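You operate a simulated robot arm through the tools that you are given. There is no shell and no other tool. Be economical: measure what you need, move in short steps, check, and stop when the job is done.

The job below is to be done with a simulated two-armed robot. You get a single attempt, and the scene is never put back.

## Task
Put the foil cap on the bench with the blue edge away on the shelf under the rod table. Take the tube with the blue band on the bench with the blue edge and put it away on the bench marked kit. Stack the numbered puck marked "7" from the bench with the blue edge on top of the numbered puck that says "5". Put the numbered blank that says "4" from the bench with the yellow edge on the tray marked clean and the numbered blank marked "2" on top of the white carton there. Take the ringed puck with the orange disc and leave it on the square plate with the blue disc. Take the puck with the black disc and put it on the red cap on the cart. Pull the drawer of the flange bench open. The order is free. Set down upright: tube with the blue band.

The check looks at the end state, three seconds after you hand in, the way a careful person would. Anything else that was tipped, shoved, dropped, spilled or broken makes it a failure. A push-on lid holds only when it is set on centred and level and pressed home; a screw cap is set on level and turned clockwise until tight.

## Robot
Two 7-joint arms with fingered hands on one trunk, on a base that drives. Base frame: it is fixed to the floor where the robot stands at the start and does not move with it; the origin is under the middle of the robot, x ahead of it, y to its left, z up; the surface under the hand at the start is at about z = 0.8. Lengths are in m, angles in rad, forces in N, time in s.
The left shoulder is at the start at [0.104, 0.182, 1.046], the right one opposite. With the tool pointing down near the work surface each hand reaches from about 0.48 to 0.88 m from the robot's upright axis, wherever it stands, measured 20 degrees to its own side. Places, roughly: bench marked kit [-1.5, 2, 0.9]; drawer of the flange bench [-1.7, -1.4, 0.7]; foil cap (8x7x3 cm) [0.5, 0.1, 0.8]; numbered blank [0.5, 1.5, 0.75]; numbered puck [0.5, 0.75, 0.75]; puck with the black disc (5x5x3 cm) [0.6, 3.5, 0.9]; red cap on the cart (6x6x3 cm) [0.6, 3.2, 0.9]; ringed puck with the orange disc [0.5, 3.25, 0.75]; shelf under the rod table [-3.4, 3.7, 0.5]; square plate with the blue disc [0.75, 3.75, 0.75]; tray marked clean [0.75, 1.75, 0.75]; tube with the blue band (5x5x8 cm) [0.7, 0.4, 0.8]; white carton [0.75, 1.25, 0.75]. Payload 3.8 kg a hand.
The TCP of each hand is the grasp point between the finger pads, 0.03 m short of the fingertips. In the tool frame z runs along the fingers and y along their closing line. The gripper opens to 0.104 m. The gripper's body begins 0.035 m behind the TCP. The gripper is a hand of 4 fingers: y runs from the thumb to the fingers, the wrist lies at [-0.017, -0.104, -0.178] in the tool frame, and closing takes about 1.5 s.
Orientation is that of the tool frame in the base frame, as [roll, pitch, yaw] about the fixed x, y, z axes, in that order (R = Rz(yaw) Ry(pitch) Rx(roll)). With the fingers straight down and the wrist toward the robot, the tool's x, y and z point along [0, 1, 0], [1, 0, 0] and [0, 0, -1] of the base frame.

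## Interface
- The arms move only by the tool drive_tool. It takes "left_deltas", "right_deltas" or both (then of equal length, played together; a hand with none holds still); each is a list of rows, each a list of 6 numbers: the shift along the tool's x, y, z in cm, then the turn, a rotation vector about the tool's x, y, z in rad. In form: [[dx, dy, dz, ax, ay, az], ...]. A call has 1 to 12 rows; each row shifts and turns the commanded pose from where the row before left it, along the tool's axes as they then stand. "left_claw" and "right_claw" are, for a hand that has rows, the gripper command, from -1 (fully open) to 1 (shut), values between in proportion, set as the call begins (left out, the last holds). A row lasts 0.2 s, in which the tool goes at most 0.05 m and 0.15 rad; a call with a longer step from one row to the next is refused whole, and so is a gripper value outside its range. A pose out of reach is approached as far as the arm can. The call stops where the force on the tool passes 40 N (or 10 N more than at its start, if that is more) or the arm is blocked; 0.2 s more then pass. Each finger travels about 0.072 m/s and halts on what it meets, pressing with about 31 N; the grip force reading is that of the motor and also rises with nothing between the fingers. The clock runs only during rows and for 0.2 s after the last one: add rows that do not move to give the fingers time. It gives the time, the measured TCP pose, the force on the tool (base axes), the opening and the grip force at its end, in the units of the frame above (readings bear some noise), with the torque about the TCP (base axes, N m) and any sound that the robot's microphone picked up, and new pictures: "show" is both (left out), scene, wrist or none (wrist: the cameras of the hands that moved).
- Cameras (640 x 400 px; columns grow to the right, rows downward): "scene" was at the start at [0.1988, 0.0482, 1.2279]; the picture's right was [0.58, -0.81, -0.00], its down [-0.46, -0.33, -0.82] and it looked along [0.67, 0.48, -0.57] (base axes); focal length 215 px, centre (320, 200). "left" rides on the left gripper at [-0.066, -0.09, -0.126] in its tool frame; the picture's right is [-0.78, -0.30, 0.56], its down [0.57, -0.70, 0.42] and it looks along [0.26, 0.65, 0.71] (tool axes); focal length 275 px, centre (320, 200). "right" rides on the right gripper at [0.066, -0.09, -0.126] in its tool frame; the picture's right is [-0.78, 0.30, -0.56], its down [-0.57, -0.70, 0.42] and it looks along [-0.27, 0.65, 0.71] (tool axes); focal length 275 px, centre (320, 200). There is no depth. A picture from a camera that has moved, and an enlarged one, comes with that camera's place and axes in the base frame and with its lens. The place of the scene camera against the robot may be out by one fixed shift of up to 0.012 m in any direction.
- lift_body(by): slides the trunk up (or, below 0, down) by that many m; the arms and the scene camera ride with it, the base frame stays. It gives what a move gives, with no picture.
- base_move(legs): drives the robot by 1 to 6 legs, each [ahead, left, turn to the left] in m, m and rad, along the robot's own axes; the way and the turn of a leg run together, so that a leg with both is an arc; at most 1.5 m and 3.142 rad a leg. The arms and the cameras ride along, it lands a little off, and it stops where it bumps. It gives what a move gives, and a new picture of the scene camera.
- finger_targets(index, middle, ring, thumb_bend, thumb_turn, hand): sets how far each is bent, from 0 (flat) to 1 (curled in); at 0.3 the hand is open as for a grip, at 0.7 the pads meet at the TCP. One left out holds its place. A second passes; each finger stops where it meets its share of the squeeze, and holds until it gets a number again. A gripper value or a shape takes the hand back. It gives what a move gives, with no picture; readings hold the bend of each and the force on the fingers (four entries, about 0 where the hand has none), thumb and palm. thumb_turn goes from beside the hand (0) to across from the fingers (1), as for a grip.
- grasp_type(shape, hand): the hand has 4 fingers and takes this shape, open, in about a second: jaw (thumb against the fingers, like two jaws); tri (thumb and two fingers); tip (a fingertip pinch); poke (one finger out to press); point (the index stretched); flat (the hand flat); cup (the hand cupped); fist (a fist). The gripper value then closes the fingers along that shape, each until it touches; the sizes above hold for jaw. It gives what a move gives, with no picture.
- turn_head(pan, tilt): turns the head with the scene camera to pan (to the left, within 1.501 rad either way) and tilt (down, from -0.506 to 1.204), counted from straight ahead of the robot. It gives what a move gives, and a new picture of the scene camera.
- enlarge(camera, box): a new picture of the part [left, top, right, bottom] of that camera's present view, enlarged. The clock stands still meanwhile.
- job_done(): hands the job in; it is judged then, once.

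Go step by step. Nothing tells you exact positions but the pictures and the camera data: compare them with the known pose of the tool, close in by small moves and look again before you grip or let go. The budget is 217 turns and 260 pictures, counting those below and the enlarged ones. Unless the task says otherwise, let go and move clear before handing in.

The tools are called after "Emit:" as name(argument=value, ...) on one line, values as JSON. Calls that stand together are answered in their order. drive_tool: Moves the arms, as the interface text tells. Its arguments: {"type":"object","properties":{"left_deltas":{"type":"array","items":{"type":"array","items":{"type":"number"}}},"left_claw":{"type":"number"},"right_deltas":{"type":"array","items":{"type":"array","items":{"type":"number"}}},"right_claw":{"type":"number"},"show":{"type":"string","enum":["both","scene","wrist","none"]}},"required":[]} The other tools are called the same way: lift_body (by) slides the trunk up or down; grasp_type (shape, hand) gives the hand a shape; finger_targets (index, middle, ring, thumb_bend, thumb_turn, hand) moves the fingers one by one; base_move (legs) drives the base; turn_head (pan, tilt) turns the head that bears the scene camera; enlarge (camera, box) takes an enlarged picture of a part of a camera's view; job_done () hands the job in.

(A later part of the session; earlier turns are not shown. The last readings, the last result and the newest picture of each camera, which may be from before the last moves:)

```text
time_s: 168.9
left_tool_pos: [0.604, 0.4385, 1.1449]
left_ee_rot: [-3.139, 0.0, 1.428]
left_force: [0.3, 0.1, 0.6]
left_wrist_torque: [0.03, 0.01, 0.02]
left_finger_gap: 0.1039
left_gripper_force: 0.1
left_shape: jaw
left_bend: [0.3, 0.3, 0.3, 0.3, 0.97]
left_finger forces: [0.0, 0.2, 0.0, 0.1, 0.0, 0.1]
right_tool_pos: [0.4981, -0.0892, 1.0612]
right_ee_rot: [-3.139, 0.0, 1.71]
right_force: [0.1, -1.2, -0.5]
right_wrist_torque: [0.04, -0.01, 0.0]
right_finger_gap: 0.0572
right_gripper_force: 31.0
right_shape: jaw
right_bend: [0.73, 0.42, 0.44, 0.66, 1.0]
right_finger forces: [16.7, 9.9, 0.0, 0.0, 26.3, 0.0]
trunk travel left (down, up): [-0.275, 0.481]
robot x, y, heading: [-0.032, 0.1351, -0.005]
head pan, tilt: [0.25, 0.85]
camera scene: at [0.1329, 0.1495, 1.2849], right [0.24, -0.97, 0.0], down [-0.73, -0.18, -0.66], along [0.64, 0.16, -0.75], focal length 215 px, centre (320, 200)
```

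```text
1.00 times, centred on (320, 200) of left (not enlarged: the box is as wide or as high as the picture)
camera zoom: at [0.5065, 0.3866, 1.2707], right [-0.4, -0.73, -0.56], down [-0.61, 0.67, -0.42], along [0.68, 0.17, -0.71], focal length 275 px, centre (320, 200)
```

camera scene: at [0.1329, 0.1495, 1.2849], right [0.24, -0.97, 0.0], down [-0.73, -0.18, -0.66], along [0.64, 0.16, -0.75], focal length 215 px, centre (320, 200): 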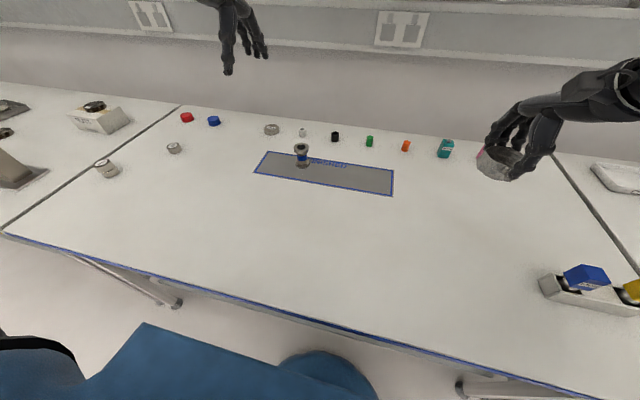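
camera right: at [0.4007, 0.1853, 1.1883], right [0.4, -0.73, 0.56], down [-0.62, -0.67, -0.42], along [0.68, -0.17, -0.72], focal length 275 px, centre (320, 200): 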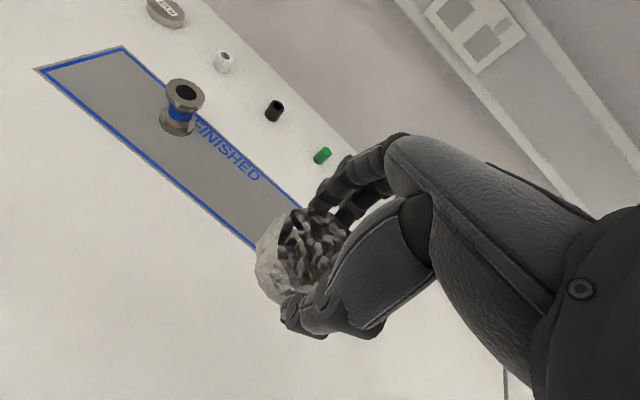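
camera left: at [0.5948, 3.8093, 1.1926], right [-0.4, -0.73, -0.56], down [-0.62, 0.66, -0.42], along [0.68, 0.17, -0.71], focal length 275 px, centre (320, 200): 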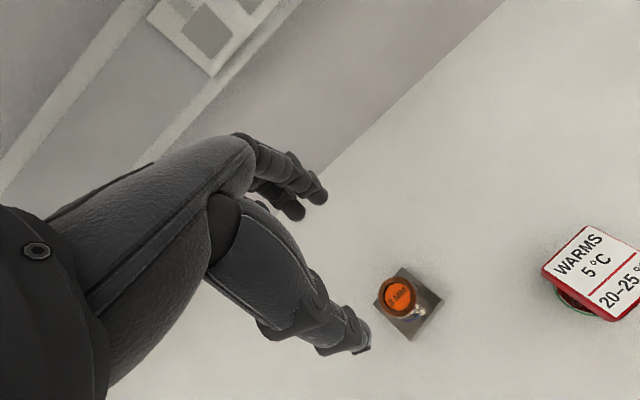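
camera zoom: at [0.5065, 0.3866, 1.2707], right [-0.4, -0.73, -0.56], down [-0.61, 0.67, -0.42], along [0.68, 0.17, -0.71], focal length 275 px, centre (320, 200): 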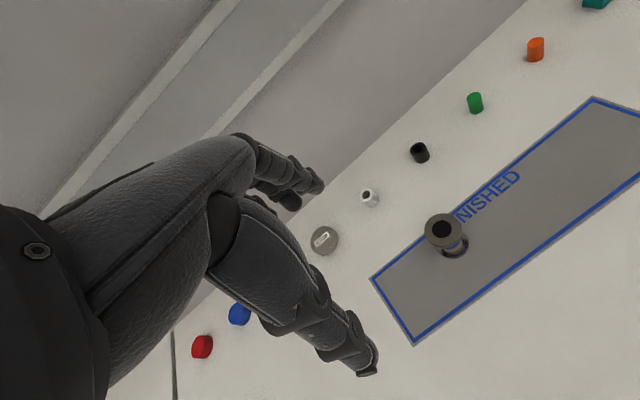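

Tube at ≈[0.672,0.354]. Move the left hand above it.

Emit:
drive_tool(left_deltas=[[-2.5, 2.6, 2.5, 0, 0, 0], [-2.5, 2.6, 2.5, 0, 0, 0], [-2.5, 2.7, 2.5, 0, 0, 0], [0, 0, 4, 0, 0, 0], [0, 0, 4, 0, 0, 0]])

```text
time_s: 170.1
left_tool_pos: [0.6716, 0.3553, 0.9908]
left_ee_rot: [-3.139, 0.002, 1.429]
left_force: [-0.6, 0.5, -0.5]
left_wrist_torque: [0.0, 0.01, 0.02]
left_finger_gap: 0.1036
left_gripper_force: 0.1
left_shape: jaw
left_bend: [0.3, 0.3, 0.3, 0.3, 0.97]
left_finger forces: [0.0, 0.0, 0.1, 0.1, 0.0, 0.0]
right_tool_pos: [0.4985, -0.0864, 1.0618]
right_ee_rot: [-3.138, -0.001, 1.711]
right_force: [0.3, 0.4, -0.7]
right_wrist_torque: [-0.01, 0.04, -0.02]
right_finger_gap: 0.0571
right_gripper_force: 30.9
right_shape: jaw
right_bend: [0.73, 0.42, 0.44, 0.66, 1.0]
right_finger forces: [16.7, 10.0, 0.0, 0.2, 26.5, 0.1]
trunk travel left (down, up): [-0.275, 0.481]
robot x, y, heading: [-0.0343, 0.1393, 0.001]
head pan, tilt: [0.25, 0.85]
camera scene: at [0.1344, 0.1512, 1.2846], right [0.24, -0.97, 0.0], down [-0.73, -0.18, -0.66], along [0.64, 0.16, -0.75], focal length 215 px, centre (320, 200)
camera left: at [0.5745, 0.3016, 1.1164], right [-0.4, -0.73, -0.55], down [-0.62, 0.66, -0.42], along [0.68, 0.17, -0.72], focal length 275 px, centre (320, 200)
```

scene: 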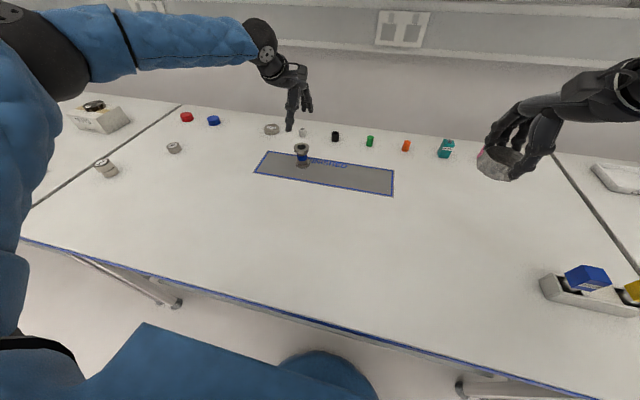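
left: 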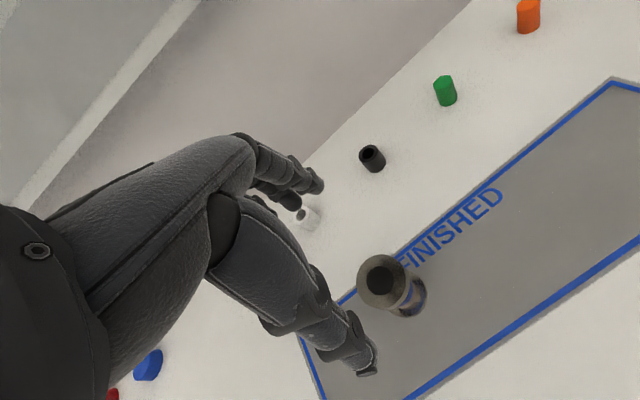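

Aligned. Descend around the tube to z≈0.862.

Emit:
drive_tool(left_deltas=[[-0.2, 0, 4, 0, 0, 0], [0, 0, 4, 0, 0, 0], [0, 0, 3, 0, 0, 0], [0, 0, 1.9, 0, 0, 0]])

Emit:
enlarge(camera="scene", box=[240, 80, 400, 200])

```text
time_s: 171.1
left_tool_pos: [0.6497, 0.3665, 0.8711]
left_ee_rot: [-3.139, 0.002, 1.427]
left_force: [0.5, -0.3, 1.7]
left_wrist_torque: [-0.07, -0.05, 0.0]
left_finger_gap: 0.1037
left_gripper_force: 0.0
left_shape: jaw
left_bend: [0.29, 0.3, 0.3, 0.3, 0.97]
left_finger forces: [1.3, 0.1, 0.0, 0.0, 0.0, 0.0]
left hand out of reach, approached as far as the arm can: row 2, 3, 4
right_tool_pos: [0.4974, -0.0878, 1.0616]
right_ee_rot: [-3.14, 0.001, 1.71]
right_force: [-0.6, -0.3, 0.0]
right_wrist_torque: [0.0, 0.01, 0.02]
right_finger_gap: 0.0576
right_gripper_force: 31.0
right_shape: jaw
right_bend: [0.73, 0.42, 0.44, 0.66, 1.0]
right_finger forces: [16.7, 10.0, 0.0, 0.0, 26.3, 0.0]
trunk travel left (down, up): [-0.275, 0.481]
robot x, y, heading: [-0.0337, 0.1349, -0.004]
head pan, tilt: [0.25, 0.85]
camera scene: at [0.1328, 0.1508, 1.2849], right [0.24, -0.97, 0.0], down [-0.73, -0.18, -0.66], along [0.64, 0.16, -0.75], focal length 215 px, centre (320, 200)
camera left: at [0.5524, 0.3133, 0.9958], right [-0.4, -0.73, -0.56], down [-0.61, 0.67, -0.43], along [0.68, 0.17, -0.71], focal length 275 px, centre (320, 200)
```

scene: 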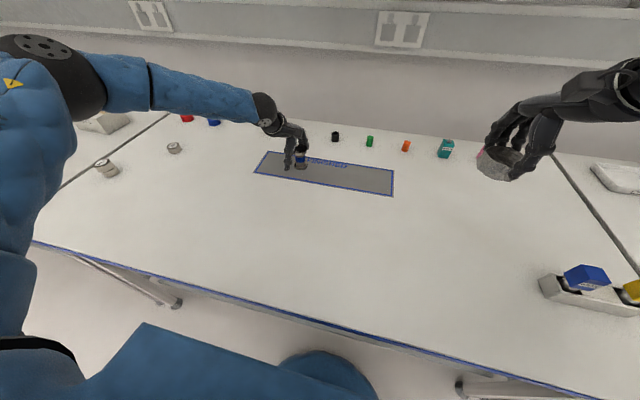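
left: 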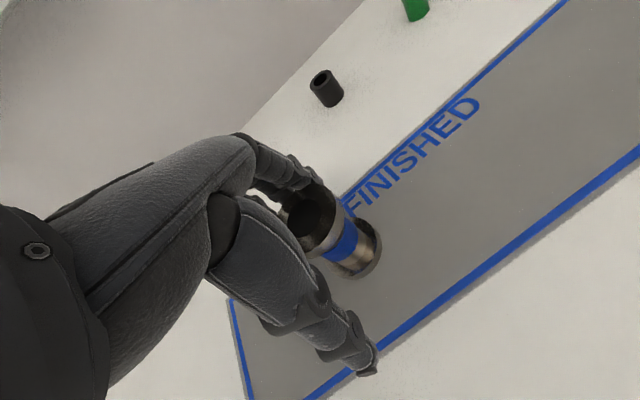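

```text
3.33 times, centred on (320, 140) of scene
camera zoom: at [0.1328, 0.1508, 1.2849], right [0.24, -0.97, 0.0], down [-0.73, -0.18, -0.66], along [0.64, 0.16, -0.75], focal length 718 px, centre (320, 400)
```

zoom: 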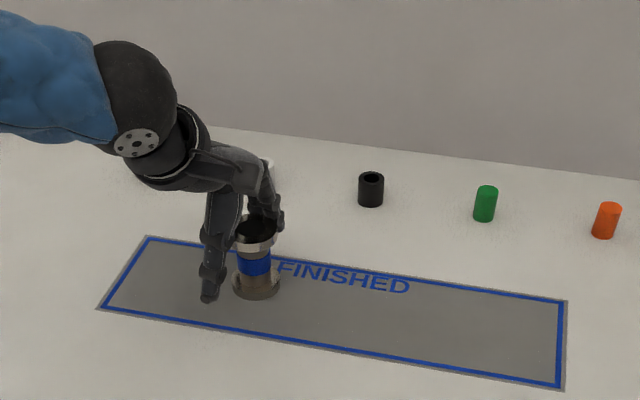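

The reach limit pulled the hand 2 cm short and the fingers nudged the tube slightly (still upright at ≈[0.662,0.356]). I drive the base 2 cm ahead to restore reach and recheck.

Emit:
base_move(legs=[[0.022, 0, 0.003]])

Emit:
enlarge(camera="left", box=[0, 0, 640, 400])

```text
time_s: 171.9
left_tool_pos: [0.6736, 0.3681, 0.8709]
left_ee_rot: [-3.138, 0.003, 1.432]
left_force: [1.0, 0.4, -0.5]
left_wrist_torque: [0.05, 0.03, -0.03]
left_finger_gap: 0.104
left_gripper_force: 0.1
left_shape: jaw
left_bend: [0.3, 0.3, 0.3, 0.3, 0.97]
left_finger forces: [0.0, 0.0, 0.0, 0.0, 0.0, 0.1]
right_tool_pos: [0.5227, -0.0842, 1.0608]
right_ee_rot: [-3.137, -0.002, 1.714]
right_force: [0.4, 0.3, -0.7]
right_wrist_torque: [0.0, 0.04, 0.0]
right_finger_gap: 0.0571
right_gripper_force: 31.3
right_shape: jaw
right_bend: [0.73, 0.42, 0.44, 0.66, 1.0]
right_finger forces: [16.7, 10.0, 0.1, 0.1, 26.4, 0.0]
trunk travel left (down, up): [-0.275, 0.481]
robot x, y, heading: [-0.0152, 0.134, -0.004]
head pan, tilt: [0.25, 0.85]
camera scene: at [0.1572, 0.1514, 1.2845], right [0.25, -0.97, 0.0], down [-0.73, -0.19, -0.66], along [0.64, 0.16, -0.75], focal length 215 px, centre (320, 200)
```

scene: 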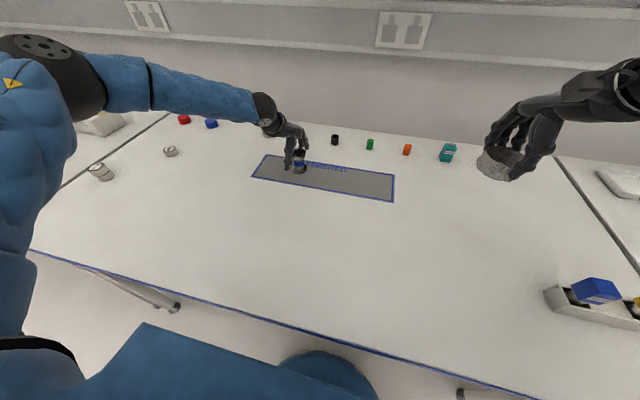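

```text
1.00 times, centred on (320, 200) of left (not enlarged: the box is as wide or as high as the picture)
camera zoom: at [0.5759, 0.3154, 0.995], right [-0.4, -0.73, -0.55], down [-0.62, 0.66, -0.42], along [0.68, 0.17, -0.72], focal length 275 px, centre (320, 200)
```

zoom: 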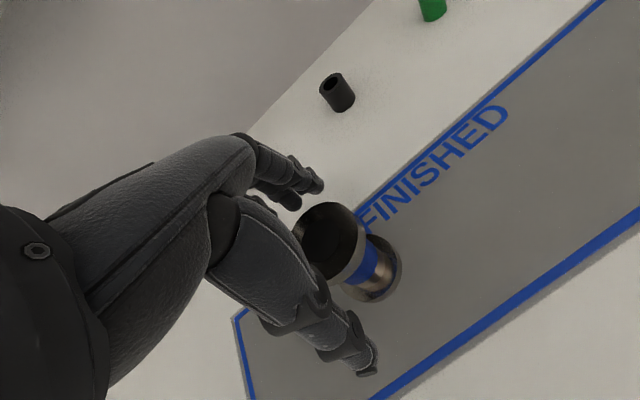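

Emit:
drive_tool(left_deltas=[[-0.9, -0.5, 0, 0, 0, 0], [-0.9, -0.5, 0, 0, 0, 0], [0, 0, 0.8, 0, 0, 0], [0, 0, 0, 0, 0, 0]], show="wrist")

```text
time_s: 172.9
left_tool_pos: [0.6573, 0.3542, 0.8649]
left_ee_rot: [-3.141, 0.001, 1.431]
left_force: [0.7, 0.1, -0.2]
left_wrist_torque: [-0.04, -0.02, -0.01]
left_finger_gap: 0.1037
left_gripper_force: 0.0
left_shape: jaw
left_bend: [0.3, 0.3, 0.3, 0.3, 0.97]
left_finger forces: [0.1, 0.0, 0.0, 0.0, 0.0, 0.1]
right_tool_pos: [0.5216, -0.0859, 1.0626]
right_ee_rot: [-3.139, -0.001, 1.713]
right_force: [-0.2, -1.2, -0.2]
right_wrist_torque: [-0.03, -0.02, 0.01]
right_finger_gap: 0.0574
right_gripper_force: 30.5
right_shape: jaw
right_bend: [0.73, 0.42, 0.44, 0.66, 1.0]
right_finger forces: [16.7, 10.0, 0.0, 0.0, 26.4, 0.0]
trunk travel left (down, up): [-0.275, 0.481]
robot x, y, heading: [-0.0148, 0.136, 0.005]
head pan, tilt: [0.25, 0.85]
camera left: at [0.5602, 0.3004, 0.9896], right [-0.4, -0.73, -0.56], down [-0.62, 0.66, -0.43], along [0.68, 0.17, -0.71], focal length 275 px, centre (320, 200)
```

left: 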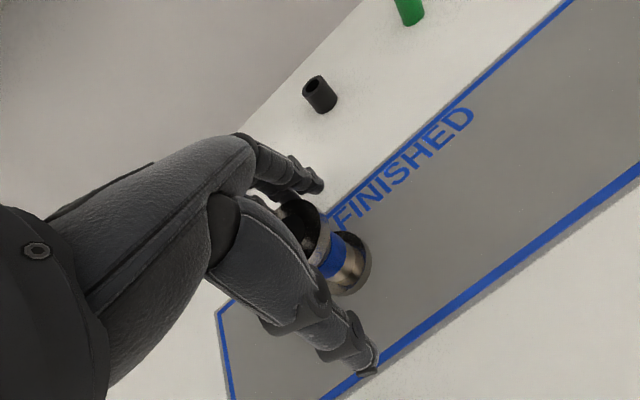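

Centred. Close on the neck.

Emit:
drive_tool(left_deltas=[[-0.2, 0.3, 0, 0, 0, 0], [0, 0, 0, 0, 0, 0], [0, 0, 0, 0, 0, 0], [0, 0, 0, 0, 0, 0], [0, 0, 0, 0, 0, 0], [0, 0, 0, 0, 0, 0], [0, 0, 0, 0, 0, 0]], left_claw=1, show="wrist")

Emit:
enlarge(camera="scene", box=[240, 80, 400, 200])

```text
time_s: 174.5
left_tool_pos: [0.6584, 0.3534, 0.8645]
left_ee_rot: [-3.14, 0.001, 1.429]
left_force: [-0.3, 0.3, 0.0]
left_wrist_torque: [0.03, 0.03, -0.02]
left_finger_gap: 0.028
left_gripper_force: 31.1
left_shape: jaw
left_bend: [0.75, 0.46, 0.51, 0.76, 1.0]
left_finger forces: [14.0, 9.4, 0.0, 0.0, 25.2, 0.0]
left hand out of reach, approached as far as the arm can: row 1
right_tool_pos: [0.5219, -0.0859, 1.0616]
right_ee_rot: [-3.139, 0.0, 1.714]
right_force: [-0.2, 0.0, 0.5]
right_wrist_torque: [0.01, -0.02, 0.02]
right_finger_gap: 0.0569
right_gripper_force: 31.7
right_shape: jaw
right_bend: [0.73, 0.42, 0.44, 0.66, 1.0]
right_finger forces: [16.6, 10.0, 0.0, 0.0, 26.5, 0.0]
trunk travel left (down, up): [-0.275, 0.481]
robot x, y, heading: [-0.0108, 0.1329, 0.001]
head pan, tilt: [0.25, 0.85]
camera left: at [0.5605, 0.3006, 0.9893], right [-0.4, -0.73, -0.56], down [-0.62, 0.66, -0.42], along [0.68, 0.17, -0.71], focal length 275 px, centre (320, 200)
```

left: 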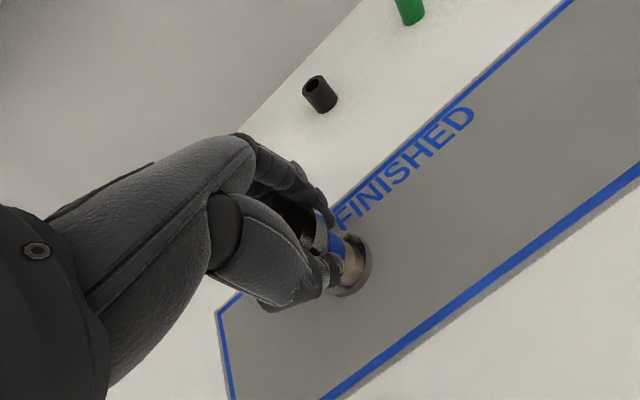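

```text
3.33 times, centred on (320, 140) of scene
camera zoom: at [0.1553, 0.1514, 1.2848], right [0.25, -0.97, 0.0], down [-0.73, -0.19, -0.66], along [0.64, 0.16, -0.75], focal length 718 px, centre (320, 400)
```

zoom: 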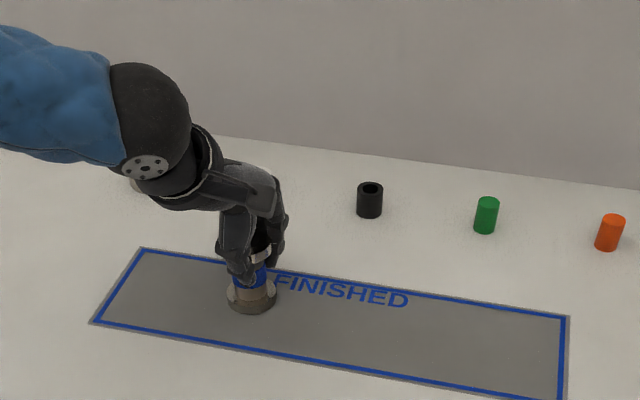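

Gripped. Lift the tube and retract a bit.

Emit:
drive_tool(left_deltas=[[0, 0, -2, 0, 0, 0], [0, 0, -4, 0, 0, 0], [0, 0, -4, 0, 0, 0], [2, -2, -4, 0, 0, 0], [3, -3, -2.5, 0, 0, 0], [3, -3, -2.5, 0, 0, 0]])

Emit:
enlarge(camera="left", box=[220, 150, 460, 300])

```text
time_s: 175.9
left_tool_pos: [0.5902, 0.4445, 1.0548]
left_ee_rot: [-3.141, 0.004, 1.43]
left_force: [-0.2, 0.6, -3.2]
left_wrist_torque: [-0.01, 0.05, -0.03]
left_finger_gap: 0.0278
left_gripper_force: 30.9
left_shape: jaw
left_bend: [0.75, 0.46, 0.51, 0.76, 1.0]
left_finger forces: [14.0, 10.2, 0.0, 0.0, 24.4, 0.1]
right_tool_pos: [0.5206, -0.0841, 1.0632]
right_ee_rot: [3.141, 0.0, 1.715]
right_force: [-0.4, 0.4, 0.6]
right_wrist_torque: [0.02, -0.01, 0.01]
right_finger_gap: 0.0573
right_gripper_force: 31.1
right_shape: jaw
right_bend: [0.73, 0.42, 0.44, 0.66, 1.0]
right_finger forces: [16.6, 10.0, 0.1, 0.0, 26.4, 0.0]
trunk travel left (down, up): [-0.275, 0.481]
robot x, y, heading: [-0.011, 0.1359, -0.001]
head pan, tilt: [0.25, 0.85]
camera scene: at [0.1542, 0.152, 1.285], right [0.25, -0.97, 0.0], down [-0.73, -0.19, -0.66], along [0.64, 0.16, -0.75], focal length 215 px, centre (320, 200)
camera left: at [0.492, 0.3922, 1.1805], right [-0.4, -0.73, -0.55], down [-0.61, 0.66, -0.43], along [0.68, 0.17, -0.71], focal length 275 px, centre (320, 200)
```

scene: 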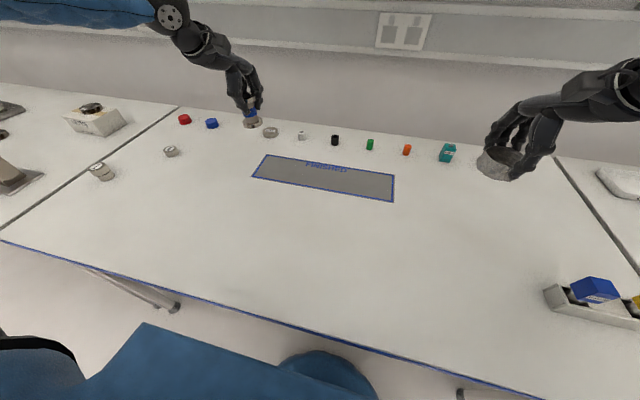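
left: 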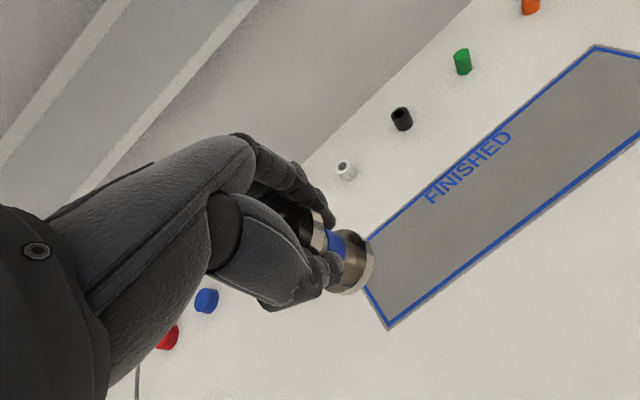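

```text
2.67 times, centred on (340, 225) of left
camera zoom: at [0.492, 0.3922, 1.1805], right [-0.4, -0.73, -0.55], down [-0.61, 0.66, -0.43], along [0.68, 0.17, -0.71], focal length 734 px, centre (267, 133)
```

zoom: 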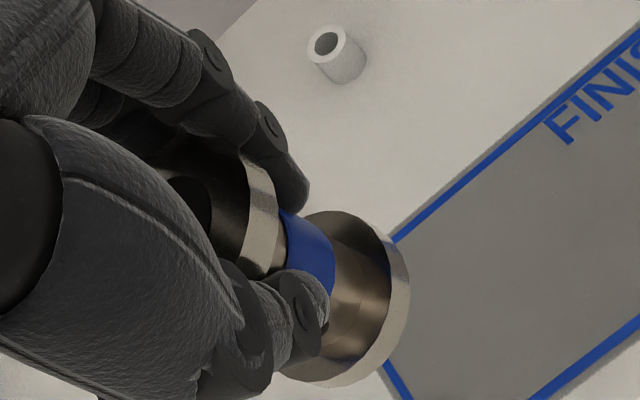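

Both objects are held. Back away from the bench and turn left to look toward the kit bench.

Emit:
base_move(legs=[[-0.65, 0, 0], [0, 0, 1.3]])

Emit:
turn_head(pan=0.5, tilt=0.3)

```text
time_s: 182.7
left_tool_pos: [-0.7966, 0.7908, 1.0548]
left_ee_rot: [-3.14, 0.002, 2.745]
left_force: [-0.8, 0.8, -2.8]
left_wrist_torque: [-0.07, 0.01, -0.04]
left_finger_gap: 0.0277
left_gripper_force: 31.4
left_shape: jaw
left_bend: [0.75, 0.46, 0.51, 0.76, 1.0]
left_finger forces: [14.3, 10.3, 0.2, 0.0, 23.2, 0.0]
right_tool_pos: [-0.3011, 0.5882, 1.0622]
right_ee_rot: [-3.14, 0.0, 3.027]
right_force: [0.2, 0.2, 0.2]
right_wrist_torque: [0.03, 0.03, 0.03]
right_finger_gap: 0.057
right_gripper_force: 31.0
right_shape: jaw
right_bend: [0.73, 0.42, 0.44, 0.67, 1.0]
right_finger forces: [16.7, 9.8, 0.1, 0.0, 26.2, 0.1]
trunk travel left (down, up): [-0.275, 0.481]
robot x, y, heading: [-0.652, 0.126, 1.313]
head pan, tilt: [0.25, 0.85]
camera scene: at [-0.6209, 0.2838, 1.2848], right [1.0, -0.01, 0.0], down [-0.01, -0.75, -0.66], along [0.01, 0.66, -0.75], focal length 215 px, centre (320, 200)
```

scene: 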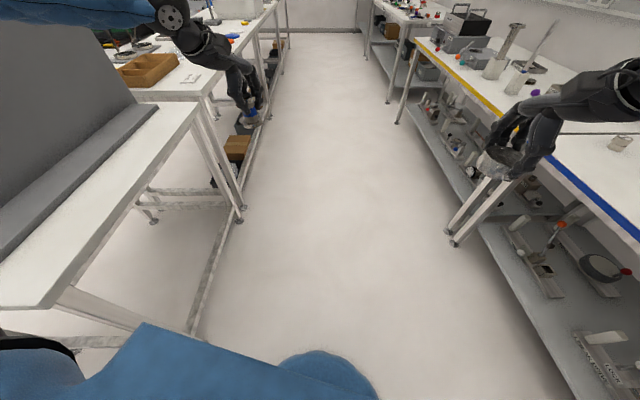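

```text
time_s: 183.6
left_tool_pos: [-0.7967, 0.7914, 1.0554]
left_ee_rot: [-3.139, 0.0, 2.743]
left_force: [0.0, 0.1, -2.8]
left_wrist_torque: [-0.05, 0.01, 0.03]
left_finger_gap: 0.0274
left_gripper_force: 30.6
left_shape: jaw
left_bend: [0.75, 0.46, 0.51, 0.76, 1.0]
left_finger forces: [14.2, 10.3, 0.2, 0.0, 23.4, 0.0]
right_tool_pos: [-0.3016, 0.5885, 1.0603]
right_ee_rot: [-3.14, -0.001, 3.026]
right_force: [0.5, -1.1, -0.2]
right_wrist_torque: [-0.02, 0.0, 0.01]
right_finger_gap: 0.057
right_gripper_force: 31.2
right_shape: jaw
right_bend: [0.73, 0.42, 0.44, 0.67, 1.0]
right_finger forces: [16.7, 10.0, 0.1, 0.1, 26.2, 0.0]
trunk travel left (down, up): [-0.275, 0.481]
robot x, y, heading: [-0.653, 0.1307, 1.311]
head pan, tilt: [0.499, 0.3]
camera scene: at [-0.6436, 0.2963, 1.3331], right [0.97, 0.24, 0.0], down [0.07, -0.29, -0.95], along [-0.23, 0.93, -0.3], focal length 215 px, centre (320, 200)
```

scene: 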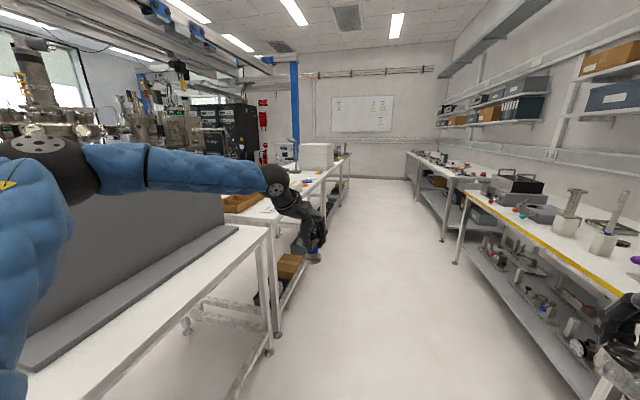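

I see the aisle: kit bench is on the left beyond the partition table. Square up to the aisle and drive ahead.

Emit:
base_move(legs=[[0, -0.1, 0.258], [1.45, 0, 0]])

Emit:
turn_head(pan=1.0, tilt=0.45)

```text
time_s: 191.7
left_tool_pos: [-0.8597, 2.1592, 1.0543]
left_ee_rot: [-3.14, 0.001, 2.998]
left_force: [-0.6, -0.1, -3.7]
left_wrist_torque: [-0.05, -0.03, -0.03]
left_finger_gap: 0.0276
left_gripper_force: 30.2
left_shape: jaw
left_bend: [0.75, 0.46, 0.51, 0.76, 1.0]
left_finger forces: [14.1, 10.3, 0.2, 0.0, 23.2, 0.1]
right_tool_pos: [-0.3291, 2.0876, 1.0607]
right_ee_rot: [-3.14, 0.001, -3.002]
right_force: [-0.4, 0.1, 0.1]
right_wrist_torque: [0.02, 0.02, -0.02]
right_finger_gap: 0.0569
right_gripper_force: 31.3
right_shape: jaw
right_bend: [0.73, 0.42, 0.44, 0.67, 1.0]
right_finger forces: [16.7, 9.9, 0.0, 0.0, 26.2, 0.0]
trunk travel left (down, up): [-0.275, 0.481]
robot x, y, heading: [-0.5531, 1.5564, 1.57]
head pan, tilt: [0.499, 0.3]
camera scene: at [-0.5877, 1.717, 1.3331], right [0.88, 0.47, 0.0], down [0.14, -0.26, -0.96], along [-0.45, 0.84, -0.3], focal length 215 px, centre (320, 200)
```

scene: 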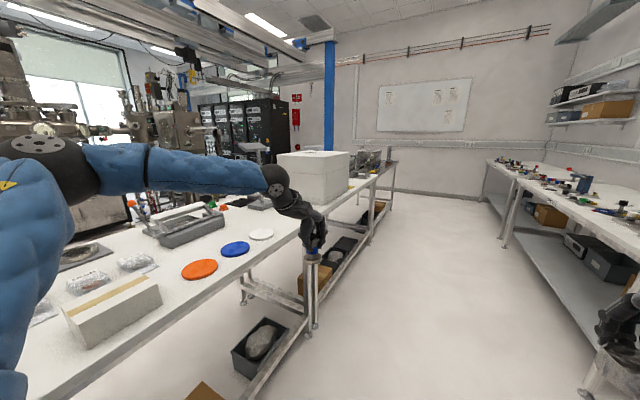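

```text
time_s: 192.6
left_tool_pos: [-0.8592, 2.1591, 1.055]
left_ee_rot: [-3.14, 0.002, 2.998]
left_force: [0.5, 0.2, -3.9]
left_wrist_torque: [-0.09, -0.03, 0.02]
left_finger_gap: 0.0274
left_gripper_force: 31.4
left_shape: jaw
left_bend: [0.75, 0.46, 0.51, 0.76, 1.0]
left_finger forces: [14.4, 10.3, 0.2, 0.0, 23.2, 0.1]
right_tool_pos: [-0.3297, 2.0883, 1.0604]
right_ee_rot: [-3.14, 0.0, -3.002]
right_force: [1.1, -0.1, -0.3]
right_wrist_torque: [-0.01, 0.02, 0.03]
right_finger_gap: 0.0572
right_gripper_force: 31.2
right_shape: jaw
right_bend: [0.73, 0.42, 0.44, 0.67, 1.0]
right_finger forces: [16.8, 9.9, 0.1, 0.0, 26.2, 0.0]
trunk travel left (down, up): [-0.275, 0.481]
robot x, y, heading: [-0.5525, 1.5529, 1.563]
head pan, tilt: [1.0, 0.45]
camera scene: at [-0.6205, 1.6846, 1.3193], right [0.55, 0.84, 0.0], down [0.36, -0.24, -0.9], along [-0.75, 0.49, -0.44], focal length 215 px, centre (320, 200)
```

scene: 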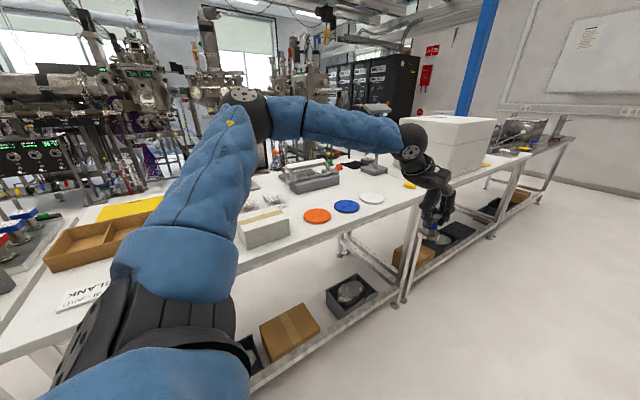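

Turn left to face the kit bench, with the base first shifted right for clearance.

Emit:
base_move(legs=[[0, -0.15, 0], [0, 0, 1.57]])

Emit:
turn_head(pan=-0.3, tilt=0.6)

```text
time_s: 197.9
left_tool_pos: [-0.9953, 1.2275, 1.0563]
left_ee_rot: [-3.14, 0.0, -1.685]
left_force: [-0.4, 0.4, -2.6]
left_wrist_torque: [0.01, -0.05, 0.0]
left_finger_gap: 0.0271
left_gripper_force: 30.8
left_shape: jaw
left_bend: [0.75, 0.46, 0.51, 0.76, 1.0]
left_finger forces: [14.5, 10.3, 0.6, 0.0, 21.4, 0.0]
right_tool_pos: [-0.9399, 1.7606, 1.0611]
right_ee_rot: [-3.141, -0.001, -1.401]
right_force: [-0.5, -0.1, 1.0]
right_wrist_torque: [0.01, -0.01, 0.02]
right_finger_gap: 0.0569
right_gripper_force: 31.3
right_shape: jaw
right_bend: [0.73, 0.42, 0.44, 0.67, 1.0]
right_finger forces: [16.7, 9.5, 0.0, 0.1, 26.0, 0.0]
trunk travel left (down, up): [-0.275, 0.481]
robot x, y, heading: [-0.4002, 1.5553, -3.114]
head pan, tilt: [1.0, 0.45]
camera scene: at [-0.5223, 1.4695, 1.3193], right [-0.86, 0.52, 0.0], down [0.23, 0.37, -0.9], along [-0.47, -0.77, -0.44], focal length 215 px, centre (320, 200)
```

scene: 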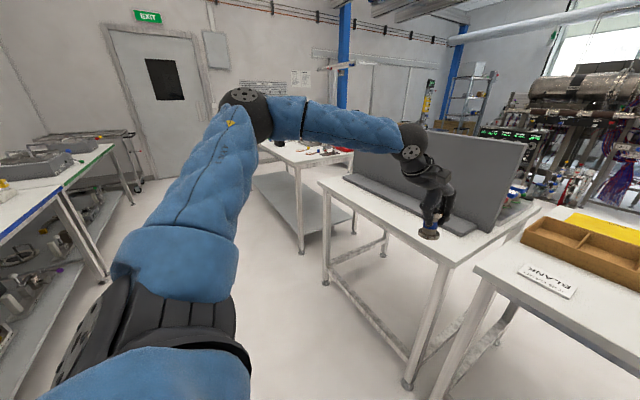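

```text
time_s: 199.3
left_tool_pos: [-0.9958, 1.2289, 1.0545]
left_ee_rot: [-3.139, 0.001, -1.683]
left_force: [0.7, -0.5, -4.6]
left_wrist_torque: [0.0, -0.04, 0.0]
left_finger_gap: 0.0269
left_gripper_force: 30.5
left_shape: jaw
left_bend: [0.75, 0.46, 0.51, 0.76, 1.0]
left_finger forces: [14.4, 10.3, 0.4, 0.0, 21.4, 0.0]
right_tool_pos: [-0.9393, 1.7598, 1.0616]
right_ee_rot: [-3.139, 0.0, -1.402]
right_force: [-0.7, -0.6, -0.3]
right_wrist_torque: [-0.01, -0.01, 0.03]
right_finger_gap: 0.0569
right_gripper_force: 31.2
right_shape: jaw
right_bend: [0.73, 0.42, 0.44, 0.67, 1.0]
right_finger forces: [16.6, 9.7, 0.0, 0.1, 26.0, 0.0]
trunk travel left (down, up): [-0.275, 0.481]
robot x, y, heading: [-0.403, 1.55, -3.117]
head pan, tilt: [-0.3, 0.6]
camera scene: at [-0.5597, 1.5721, 1.3057], right [0.27, 0.96, 0.0], down [0.54, -0.15, -0.82], along [-0.79, 0.22, -0.57], focal length 215 px, centre (320, 200)
```

scene: 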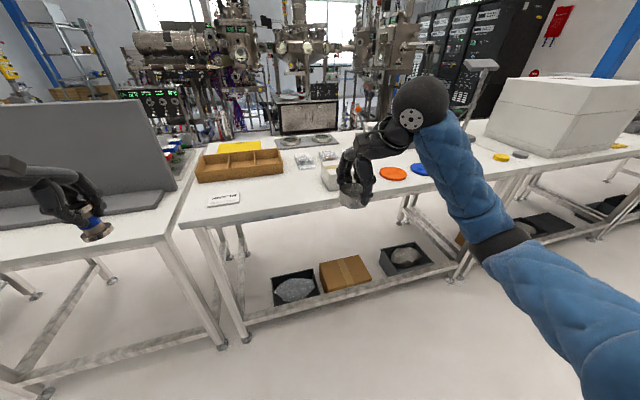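

Emit:
enlarge(camera="scene", box=[170, 120, 330, 220])

Emit:
turn_head(pan=-0.8, tilt=0.5)

```text
4.00 times, centred on (250, 170) of scene
camera zoom: at [-0.5597, 1.5721, 1.3057], right [0.27, 0.96, 0.0], down [0.54, -0.15, -0.82], along [-0.79, 0.22, -0.57], focal length 861 px, centre (600, 320)
```

zoom: 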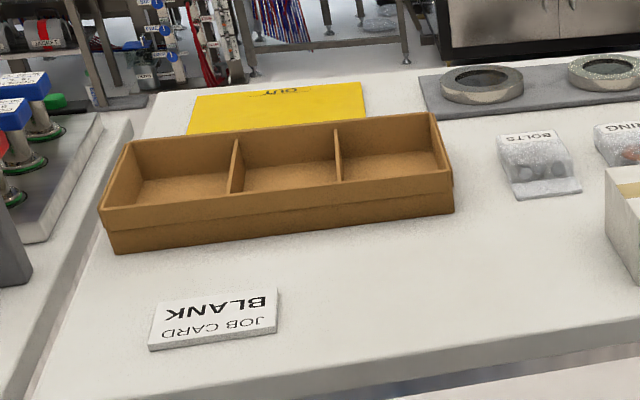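

```text
time_s: 200.3
left_tool_pos: [-0.9959, 1.2288, 1.054]
left_ee_rot: [-3.14, 0.001, -1.684]
left_force: [0.6, 0.1, -2.6]
left_wrist_torque: [0.03, -0.04, 0.0]
left_finger_gap: 0.027
left_gripper_force: 31.2
left_shape: jaw
left_bend: [0.75, 0.46, 0.51, 0.76, 1.0]
left_finger forces: [14.4, 10.3, 0.5, 0.0, 21.4, 0.0]
right_tool_pos: [-0.9395, 1.7602, 1.0609]
right_ee_rot: [-3.139, -0.001, -1.403]
right_force: [-0.2, 0.0, 1.1]
right_wrist_torque: [-0.01, -0.03, -0.01]
right_finger_gap: 0.0567
right_gripper_force: 31.2
right_shape: jaw
right_bend: [0.73, 0.42, 0.44, 0.67, 1.0]
right_finger forces: [16.6, 9.7, 0.1, 0.1, 25.8, 0.0]
trunk travel left (down, up): [-0.275, 0.481]
robot x, y, heading: [-0.4, 1.5534, -3.113]
head pan, tilt: [-0.799, 0.499]
camera scene: at [-0.5398, 1.6118, 1.3148], right [0.7, 0.72, 0.0], down [0.34, -0.33, -0.88], along [-0.63, 0.61, -0.48], focal length 215 px, centre (320, 200)
```

scene: 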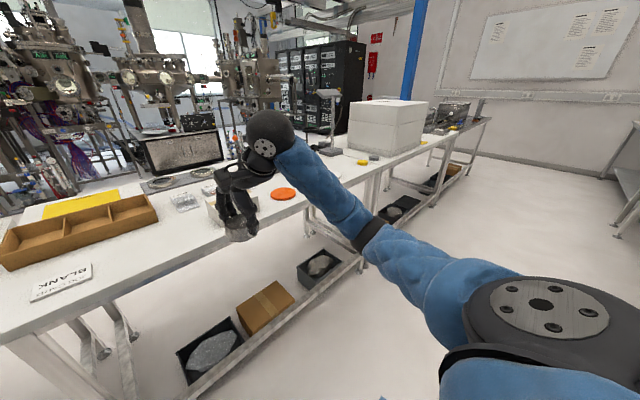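

Emit:
turn_head(pan=-0.2, tilt=0.45)

Emit:
enlarge(camera="scene", box=[200, 140, 300, 200])

Emit:
enlarge(camera="scene", box=[300, 120, 540, 270])

```text
time_s: 201.3
left_tool_pos: [-0.9968, 1.2284, 1.0546]
left_ee_rot: [-3.14, 0.001, -1.683]
left_force: [0.7, 0.1, -1.8]
left_wrist_torque: [0.0, -0.06, -0.01]
left_finger_gap: 0.0268
left_gripper_force: 31.0
left_shape: jaw
left_bend: [0.75, 0.46, 0.51, 0.76, 1.0]
left_finger forces: [14.4, 10.2, 0.5, 0.0, 21.3, 0.0]
right_tool_pos: [-0.9388, 1.7602, 1.0601]
right_ee_rot: [-3.141, -0.002, -1.401]
right_force: [0.6, -0.1, 0.4]
right_wrist_torque: [-0.03, 0.03, -0.01]
right_finger_gap: 0.0566
right_gripper_force: 30.8
right_shape: jaw
right_bend: [0.73, 0.42, 0.44, 0.67, 1.0]
right_finger forces: [16.6, 9.6, 0.0, 0.0, 25.9, 0.0]
trunk travel left (down, up): [-0.275, 0.481]
robot x, y, heading: [-0.4024, 1.5519, -3.117]
head pan, tilt: [-0.201, 0.45]
camera scene: at [-0.5651, 1.5643, 1.3192], right [0.17, 0.98, 0.0], down [0.43, -0.08, -0.9], along [-0.89, 0.16, -0.44], focal length 215 px, centre (320, 200)
```

scene: 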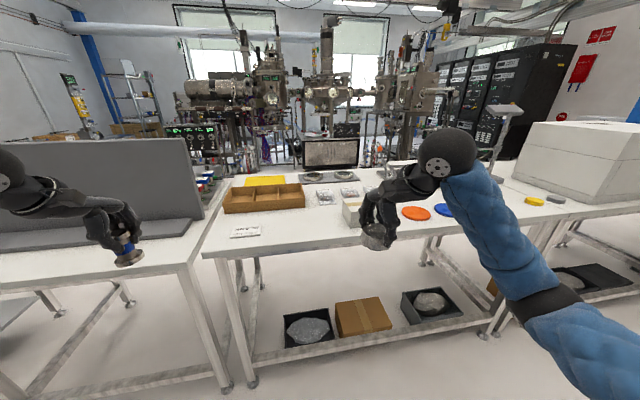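

```text
6.40 times, centred on (250, 170) of scene
camera zoom: at [-0.5651, 1.5643, 1.3192], right [0.17, 0.98, 0.0], down [0.43, -0.08, -0.9], along [-0.89, 0.16, -0.44], focal length 1378 px, centre (768, 392)
```

zoom: 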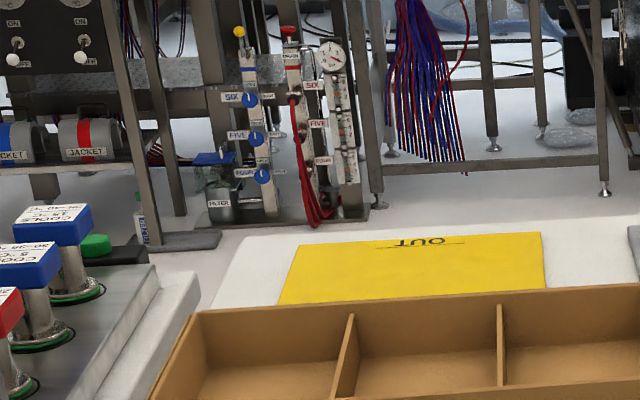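

```text
2.67 times, centred on (420, 195) of scene
camera zoom: at [-0.5651, 1.5643, 1.3192], right [0.17, 0.98, 0.0], down [0.43, -0.08, -0.9], along [-0.89, 0.16, -0.44], focal length 574 px, centre (53, 213)
```

zoom: 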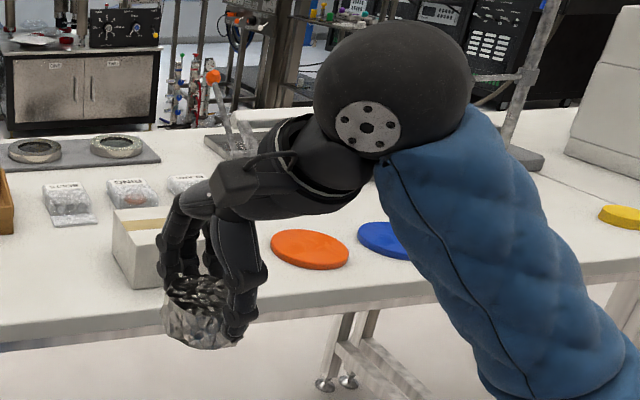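

Coordinates match this bench (centre ≈[-1.5,2]); free space is at ≈[-1.28,1.66]. Raise slightly, strafe right and approach.

Emit:
lift_body(by=0.06)

Emit:
base_move(legs=[[0, -0.3, -0.025], [0.25, 0, 0]])

Emit:
turn_head(pan=0.25, tilt=0.75)

```text
time_s: 202.3
left_tool_pos: [-0.9959, 1.2287, 1.1126]
left_ee_rot: [-3.139, 0.004, -1.684]
left_force: [-0.4, -0.1, -2.6]
left_wrist_torque: [0.05, -0.01, 0.01]
left_finger_gap: 0.0272
left_gripper_force: 30.4
left_shape: jaw
left_bend: [0.75, 0.46, 0.51, 0.76, 1.0]
left_finger forces: [14.3, 10.3, 0.5, 0.0, 21.4, 0.1]
right_tool_pos: [-0.9397, 1.7599, 1.1202]
right_ee_rot: [-3.138, 0.0, -1.4]
right_force: [-0.9, -0.4, -0.3]
right_wrist_torque: [-0.01, 0.0, 0.0]
right_finger_gap: 0.0565
right_gripper_force: 31.2
right_shape: jaw
right_bend: [0.73, 0.42, 0.44, 0.67, 1.0]
right_finger forces: [16.6, 9.6, 0.0, 0.0, 25.9, 0.0]
trunk travel left (down, up): [-0.335, 0.421]
robot x, y, heading: [-0.4017, 1.5538, -3.113]
head pan, tilt: [-0.201, 0.45]
```

```text
time_s: 205.7
left_tool_pos: [-1.257, 1.5451, 1.1144]
left_ee_rot: [-3.138, 0.0, -1.71]
left_force: [-0.8, -0.1, -3.8]
left_wrist_torque: [0.02, -0.09, 0.0]
left_finger_gap: 0.0271
left_gripper_force: 30.7
left_shape: jaw
left_bend: [0.75, 0.46, 0.51, 0.76, 1.0]
left_finger forces: [14.4, 10.4, 0.5, 0.0, 21.4, 0.0]
right_tool_pos: [-1.188, 2.0753, 1.1206]
right_ee_rot: [-3.137, 0.002, -1.428]
right_force: [-0.2, -0.3, 0.5]
right_wrist_torque: [-0.02, -0.03, 0.01]
right_finger_gap: 0.0569
right_gripper_force: 30.9
right_shape: jaw
right_bend: [0.73, 0.42, 0.44, 0.67, 1.0]
right_finger forces: [16.6, 9.8, 0.0, 0.0, 25.9, 0.0]
trunk travel left (down, up): [-0.335, 0.421]
robot x, y, heading: [-0.6558, 1.8557, 3.139]
head pan, tilt: [-0.201, 0.45]
camera scene: at [-0.7954, 1.8695, 1.3801], right [0.2, 0.98, 0.0], down [0.43, -0.09, -0.9], along [-0.88, 0.18, -0.44], focal length 215 px, centre (320, 200)
```

scene: 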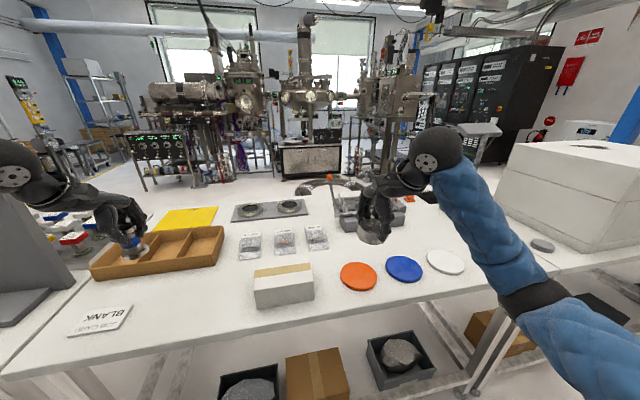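

```text
time_s: 206.6
left_tool_pos: [-1.2559, 1.5439, 1.1147]
left_ee_rot: [-3.139, 0.002, -1.709]
left_force: [-0.3, 0.9, -2.8]
left_wrist_torque: [0.03, -0.06, -0.03]
left_finger_gap: 0.0269
left_gripper_force: 30.6
left_shape: jaw
left_bend: [0.75, 0.46, 0.51, 0.76, 1.0]
left_finger forces: [14.4, 10.5, 0.5, 0.0, 21.4, 0.1]
right_tool_pos: [-1.1859, 2.0755, 1.1211]
right_ee_rot: [-3.14, -0.001, -1.428]
right_force: [-0.1, 0.5, 0.2]
right_wrist_torque: [0.01, 0.0, 0.0]
right_finger_gap: 0.0564
right_gripper_force: 31.1
right_shape: jaw
right_bend: [0.73, 0.42, 0.44, 0.67, 1.0]
right_finger forces: [16.5, 9.8, 0.0, 0.0, 25.9, 0.0]
trunk travel left (down, up): [-0.335, 0.421]
robot x, y, heading: [-0.6535, 1.8536, 3.143]
head pan, tilt: [0.25, 0.75]
camera scene: at [-0.7844, 1.8308, 1.3539], right [-0.25, 0.97, 0.0], down [0.66, 0.17, -0.73], along [-0.71, -0.18, -0.68], focal length 215 px, centre (320, 200)
```

scene: 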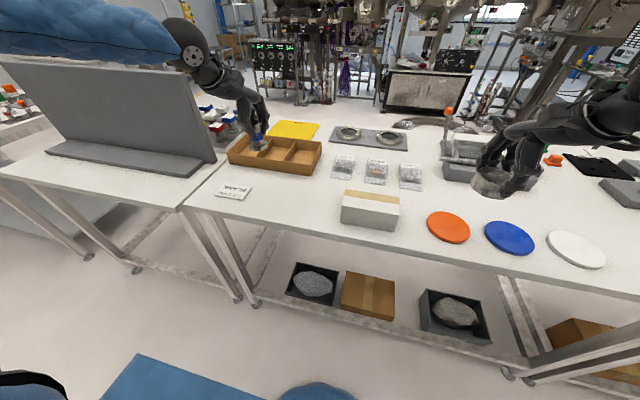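

Emit:
enlarge(camera="left", box=[0, 0, 640, 400])

Emit:
enlarge(camera="scene", box=[160, 70, 440, 245])

```text
1.00 times, centred on (320, 200) of left (not enlarged: the box is as wide or as high as the picture)
camera zoom: at [-1.1573, 1.5971, 1.2395], right [0.4, 0.73, -0.56], down [0.62, -0.66, -0.42], along [-0.68, -0.17, -0.72], focal length 275 px, centre (320, 200)
```

zoom: 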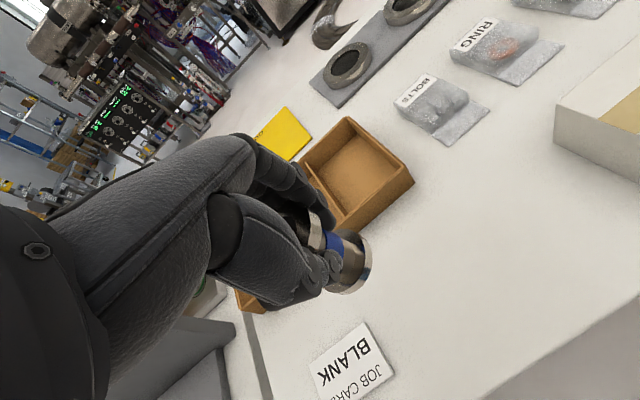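

```text
2.29 times, centred on (300, 158) of scene
camera zoom: at [-0.7844, 1.8308, 1.3539], right [-0.25, 0.97, 0.0], down [0.66, 0.17, -0.73], along [-0.71, -0.18, -0.68], focal length 492 px, centre (366, 297)
```

zoom: 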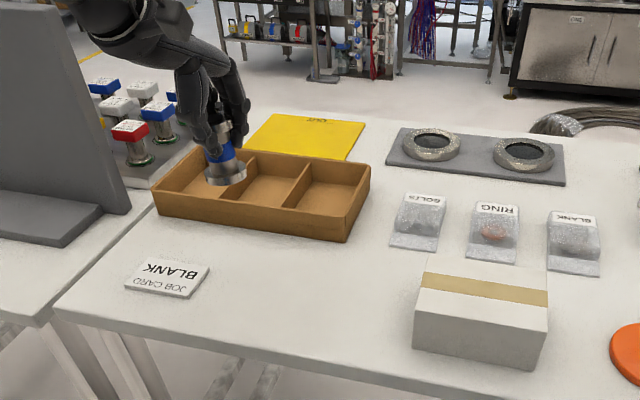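

Bench surface ≈0.845 and holds kit parts (bolts, ring, blank) — the kit bench. I'll place the tube at ≈[-1.29,1.65].

Emit:
lift_body(by=-0.06)

Emit:
drive_tool(left_deltas=[[-3.3, 1.6, 0, 0, 0, 0], [-3.3, 1.6, 0, 0, 0, 0], [-3.4, 1.6, 2, 0, 0, 0], [0, 0, 4, 0, 0, 0], [0, 0, 3, 0, 0, 0]])

Emit:
enlarge(camera="scene", box=[200, 70, 400, 220])

```text
time_s: 207.6
left_tool_pos: [-1.2556, 1.5451, 1.0554]
left_ee_rot: [-3.141, 0.002, -1.709]
left_force: [-0.1, 0.4, -3.5]
left_wrist_torque: [0.02, -0.04, 0.04]
left_finger_gap: 0.0268
left_gripper_force: 30.8
left_shape: jaw
left_bend: [0.75, 0.46, 0.51, 0.76, 1.0]
left_finger forces: [14.2, 10.5, 0.5, 0.0, 21.3, 0.1]
right_tool_pos: [-1.1858, 2.0767, 1.0613]
right_ee_rot: [-3.141, 0.0, -1.429]
right_force: [-0.6, -0.4, -0.1]
right_wrist_torque: [-0.02, 0.02, -0.01]
right_finger_gap: 0.0567
right_gripper_force: 31.8
right_shape: jaw
right_bend: [0.73, 0.42, 0.44, 0.67, 1.0]
right_finger forces: [16.6, 9.7, 0.0, 0.0, 25.9, 0.0]
trunk travel left (down, up): [-0.275, 0.481]
robot x, y, heading: [-0.6533, 1.8535, 3.14]
head pan, tilt: [0.25, 0.75]
```

```text
time_s: 208.8
left_tool_pos: [-1.2893, 1.6506, 0.9633]
left_ee_rot: [-3.14, 0.003, -1.711]
left_force: [-0.4, -0.4, -2.3]
left_wrist_torque: [0.04, -0.04, 0.01]
left_finger_gap: 0.0271
left_gripper_force: 31.0
left_shape: jaw
left_bend: [0.75, 0.46, 0.51, 0.76, 1.0]
left_finger forces: [14.3, 10.5, 0.7, 0.0, 20.9, 0.0]
right_tool_pos: [-1.1868, 2.0753, 1.0602]
right_ee_rot: [-3.138, 0.0, -1.428]
right_force: [-0.7, -0.5, -0.5]
right_wrist_torque: [-0.02, -0.03, -0.01]
right_finger_gap: 0.0569
right_gripper_force: 30.7
right_shape: jaw
right_bend: [0.73, 0.42, 0.44, 0.67, 1.0]
right_finger forces: [16.7, 9.7, 0.0, 0.0, 25.8, 0.0]
trunk travel left (down, up): [-0.275, 0.481]
robot x, y, heading: [-0.6515, 1.8532, 3.14]
head pan, tilt: [0.25, 0.75]
camera scene: at [-0.808, 1.8307, 1.2927], right [-0.25, 0.97, 0.0], down [0.66, 0.17, -0.73], along [-0.71, -0.18, -0.68], focal length 215 px, centre (320, 200)
camera left: at [-1.1909, 1.703, 1.088], right [0.4, 0.73, -0.55], down [0.62, -0.66, -0.42], along [-0.68, -0.17, -0.72], focal length 275 px, centre (320, 200)
```

scene: 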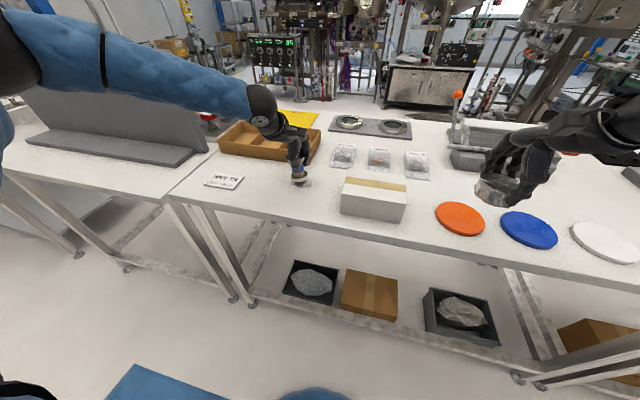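
left: 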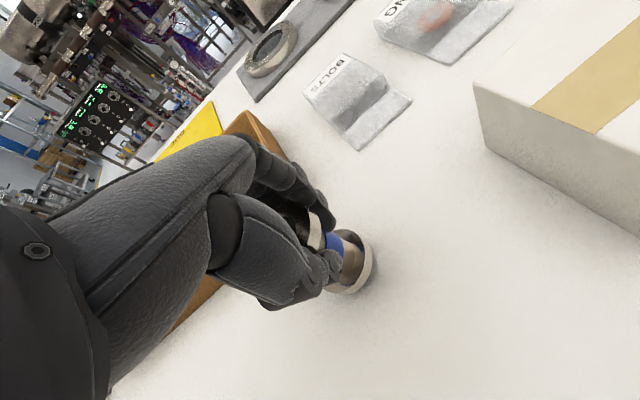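

```text
2.67 times, centred on (300, 145) of scene
camera zoom: at [-0.808, 1.8307, 1.2927], right [-0.25, 0.97, 0.0], down [0.66, 0.17, -0.73], along [-0.71, -0.18, -0.68], focal length 574 px, centre (373, 347)
```

zoom: 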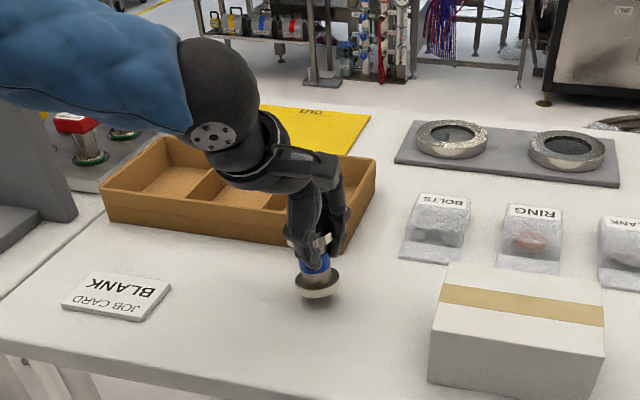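

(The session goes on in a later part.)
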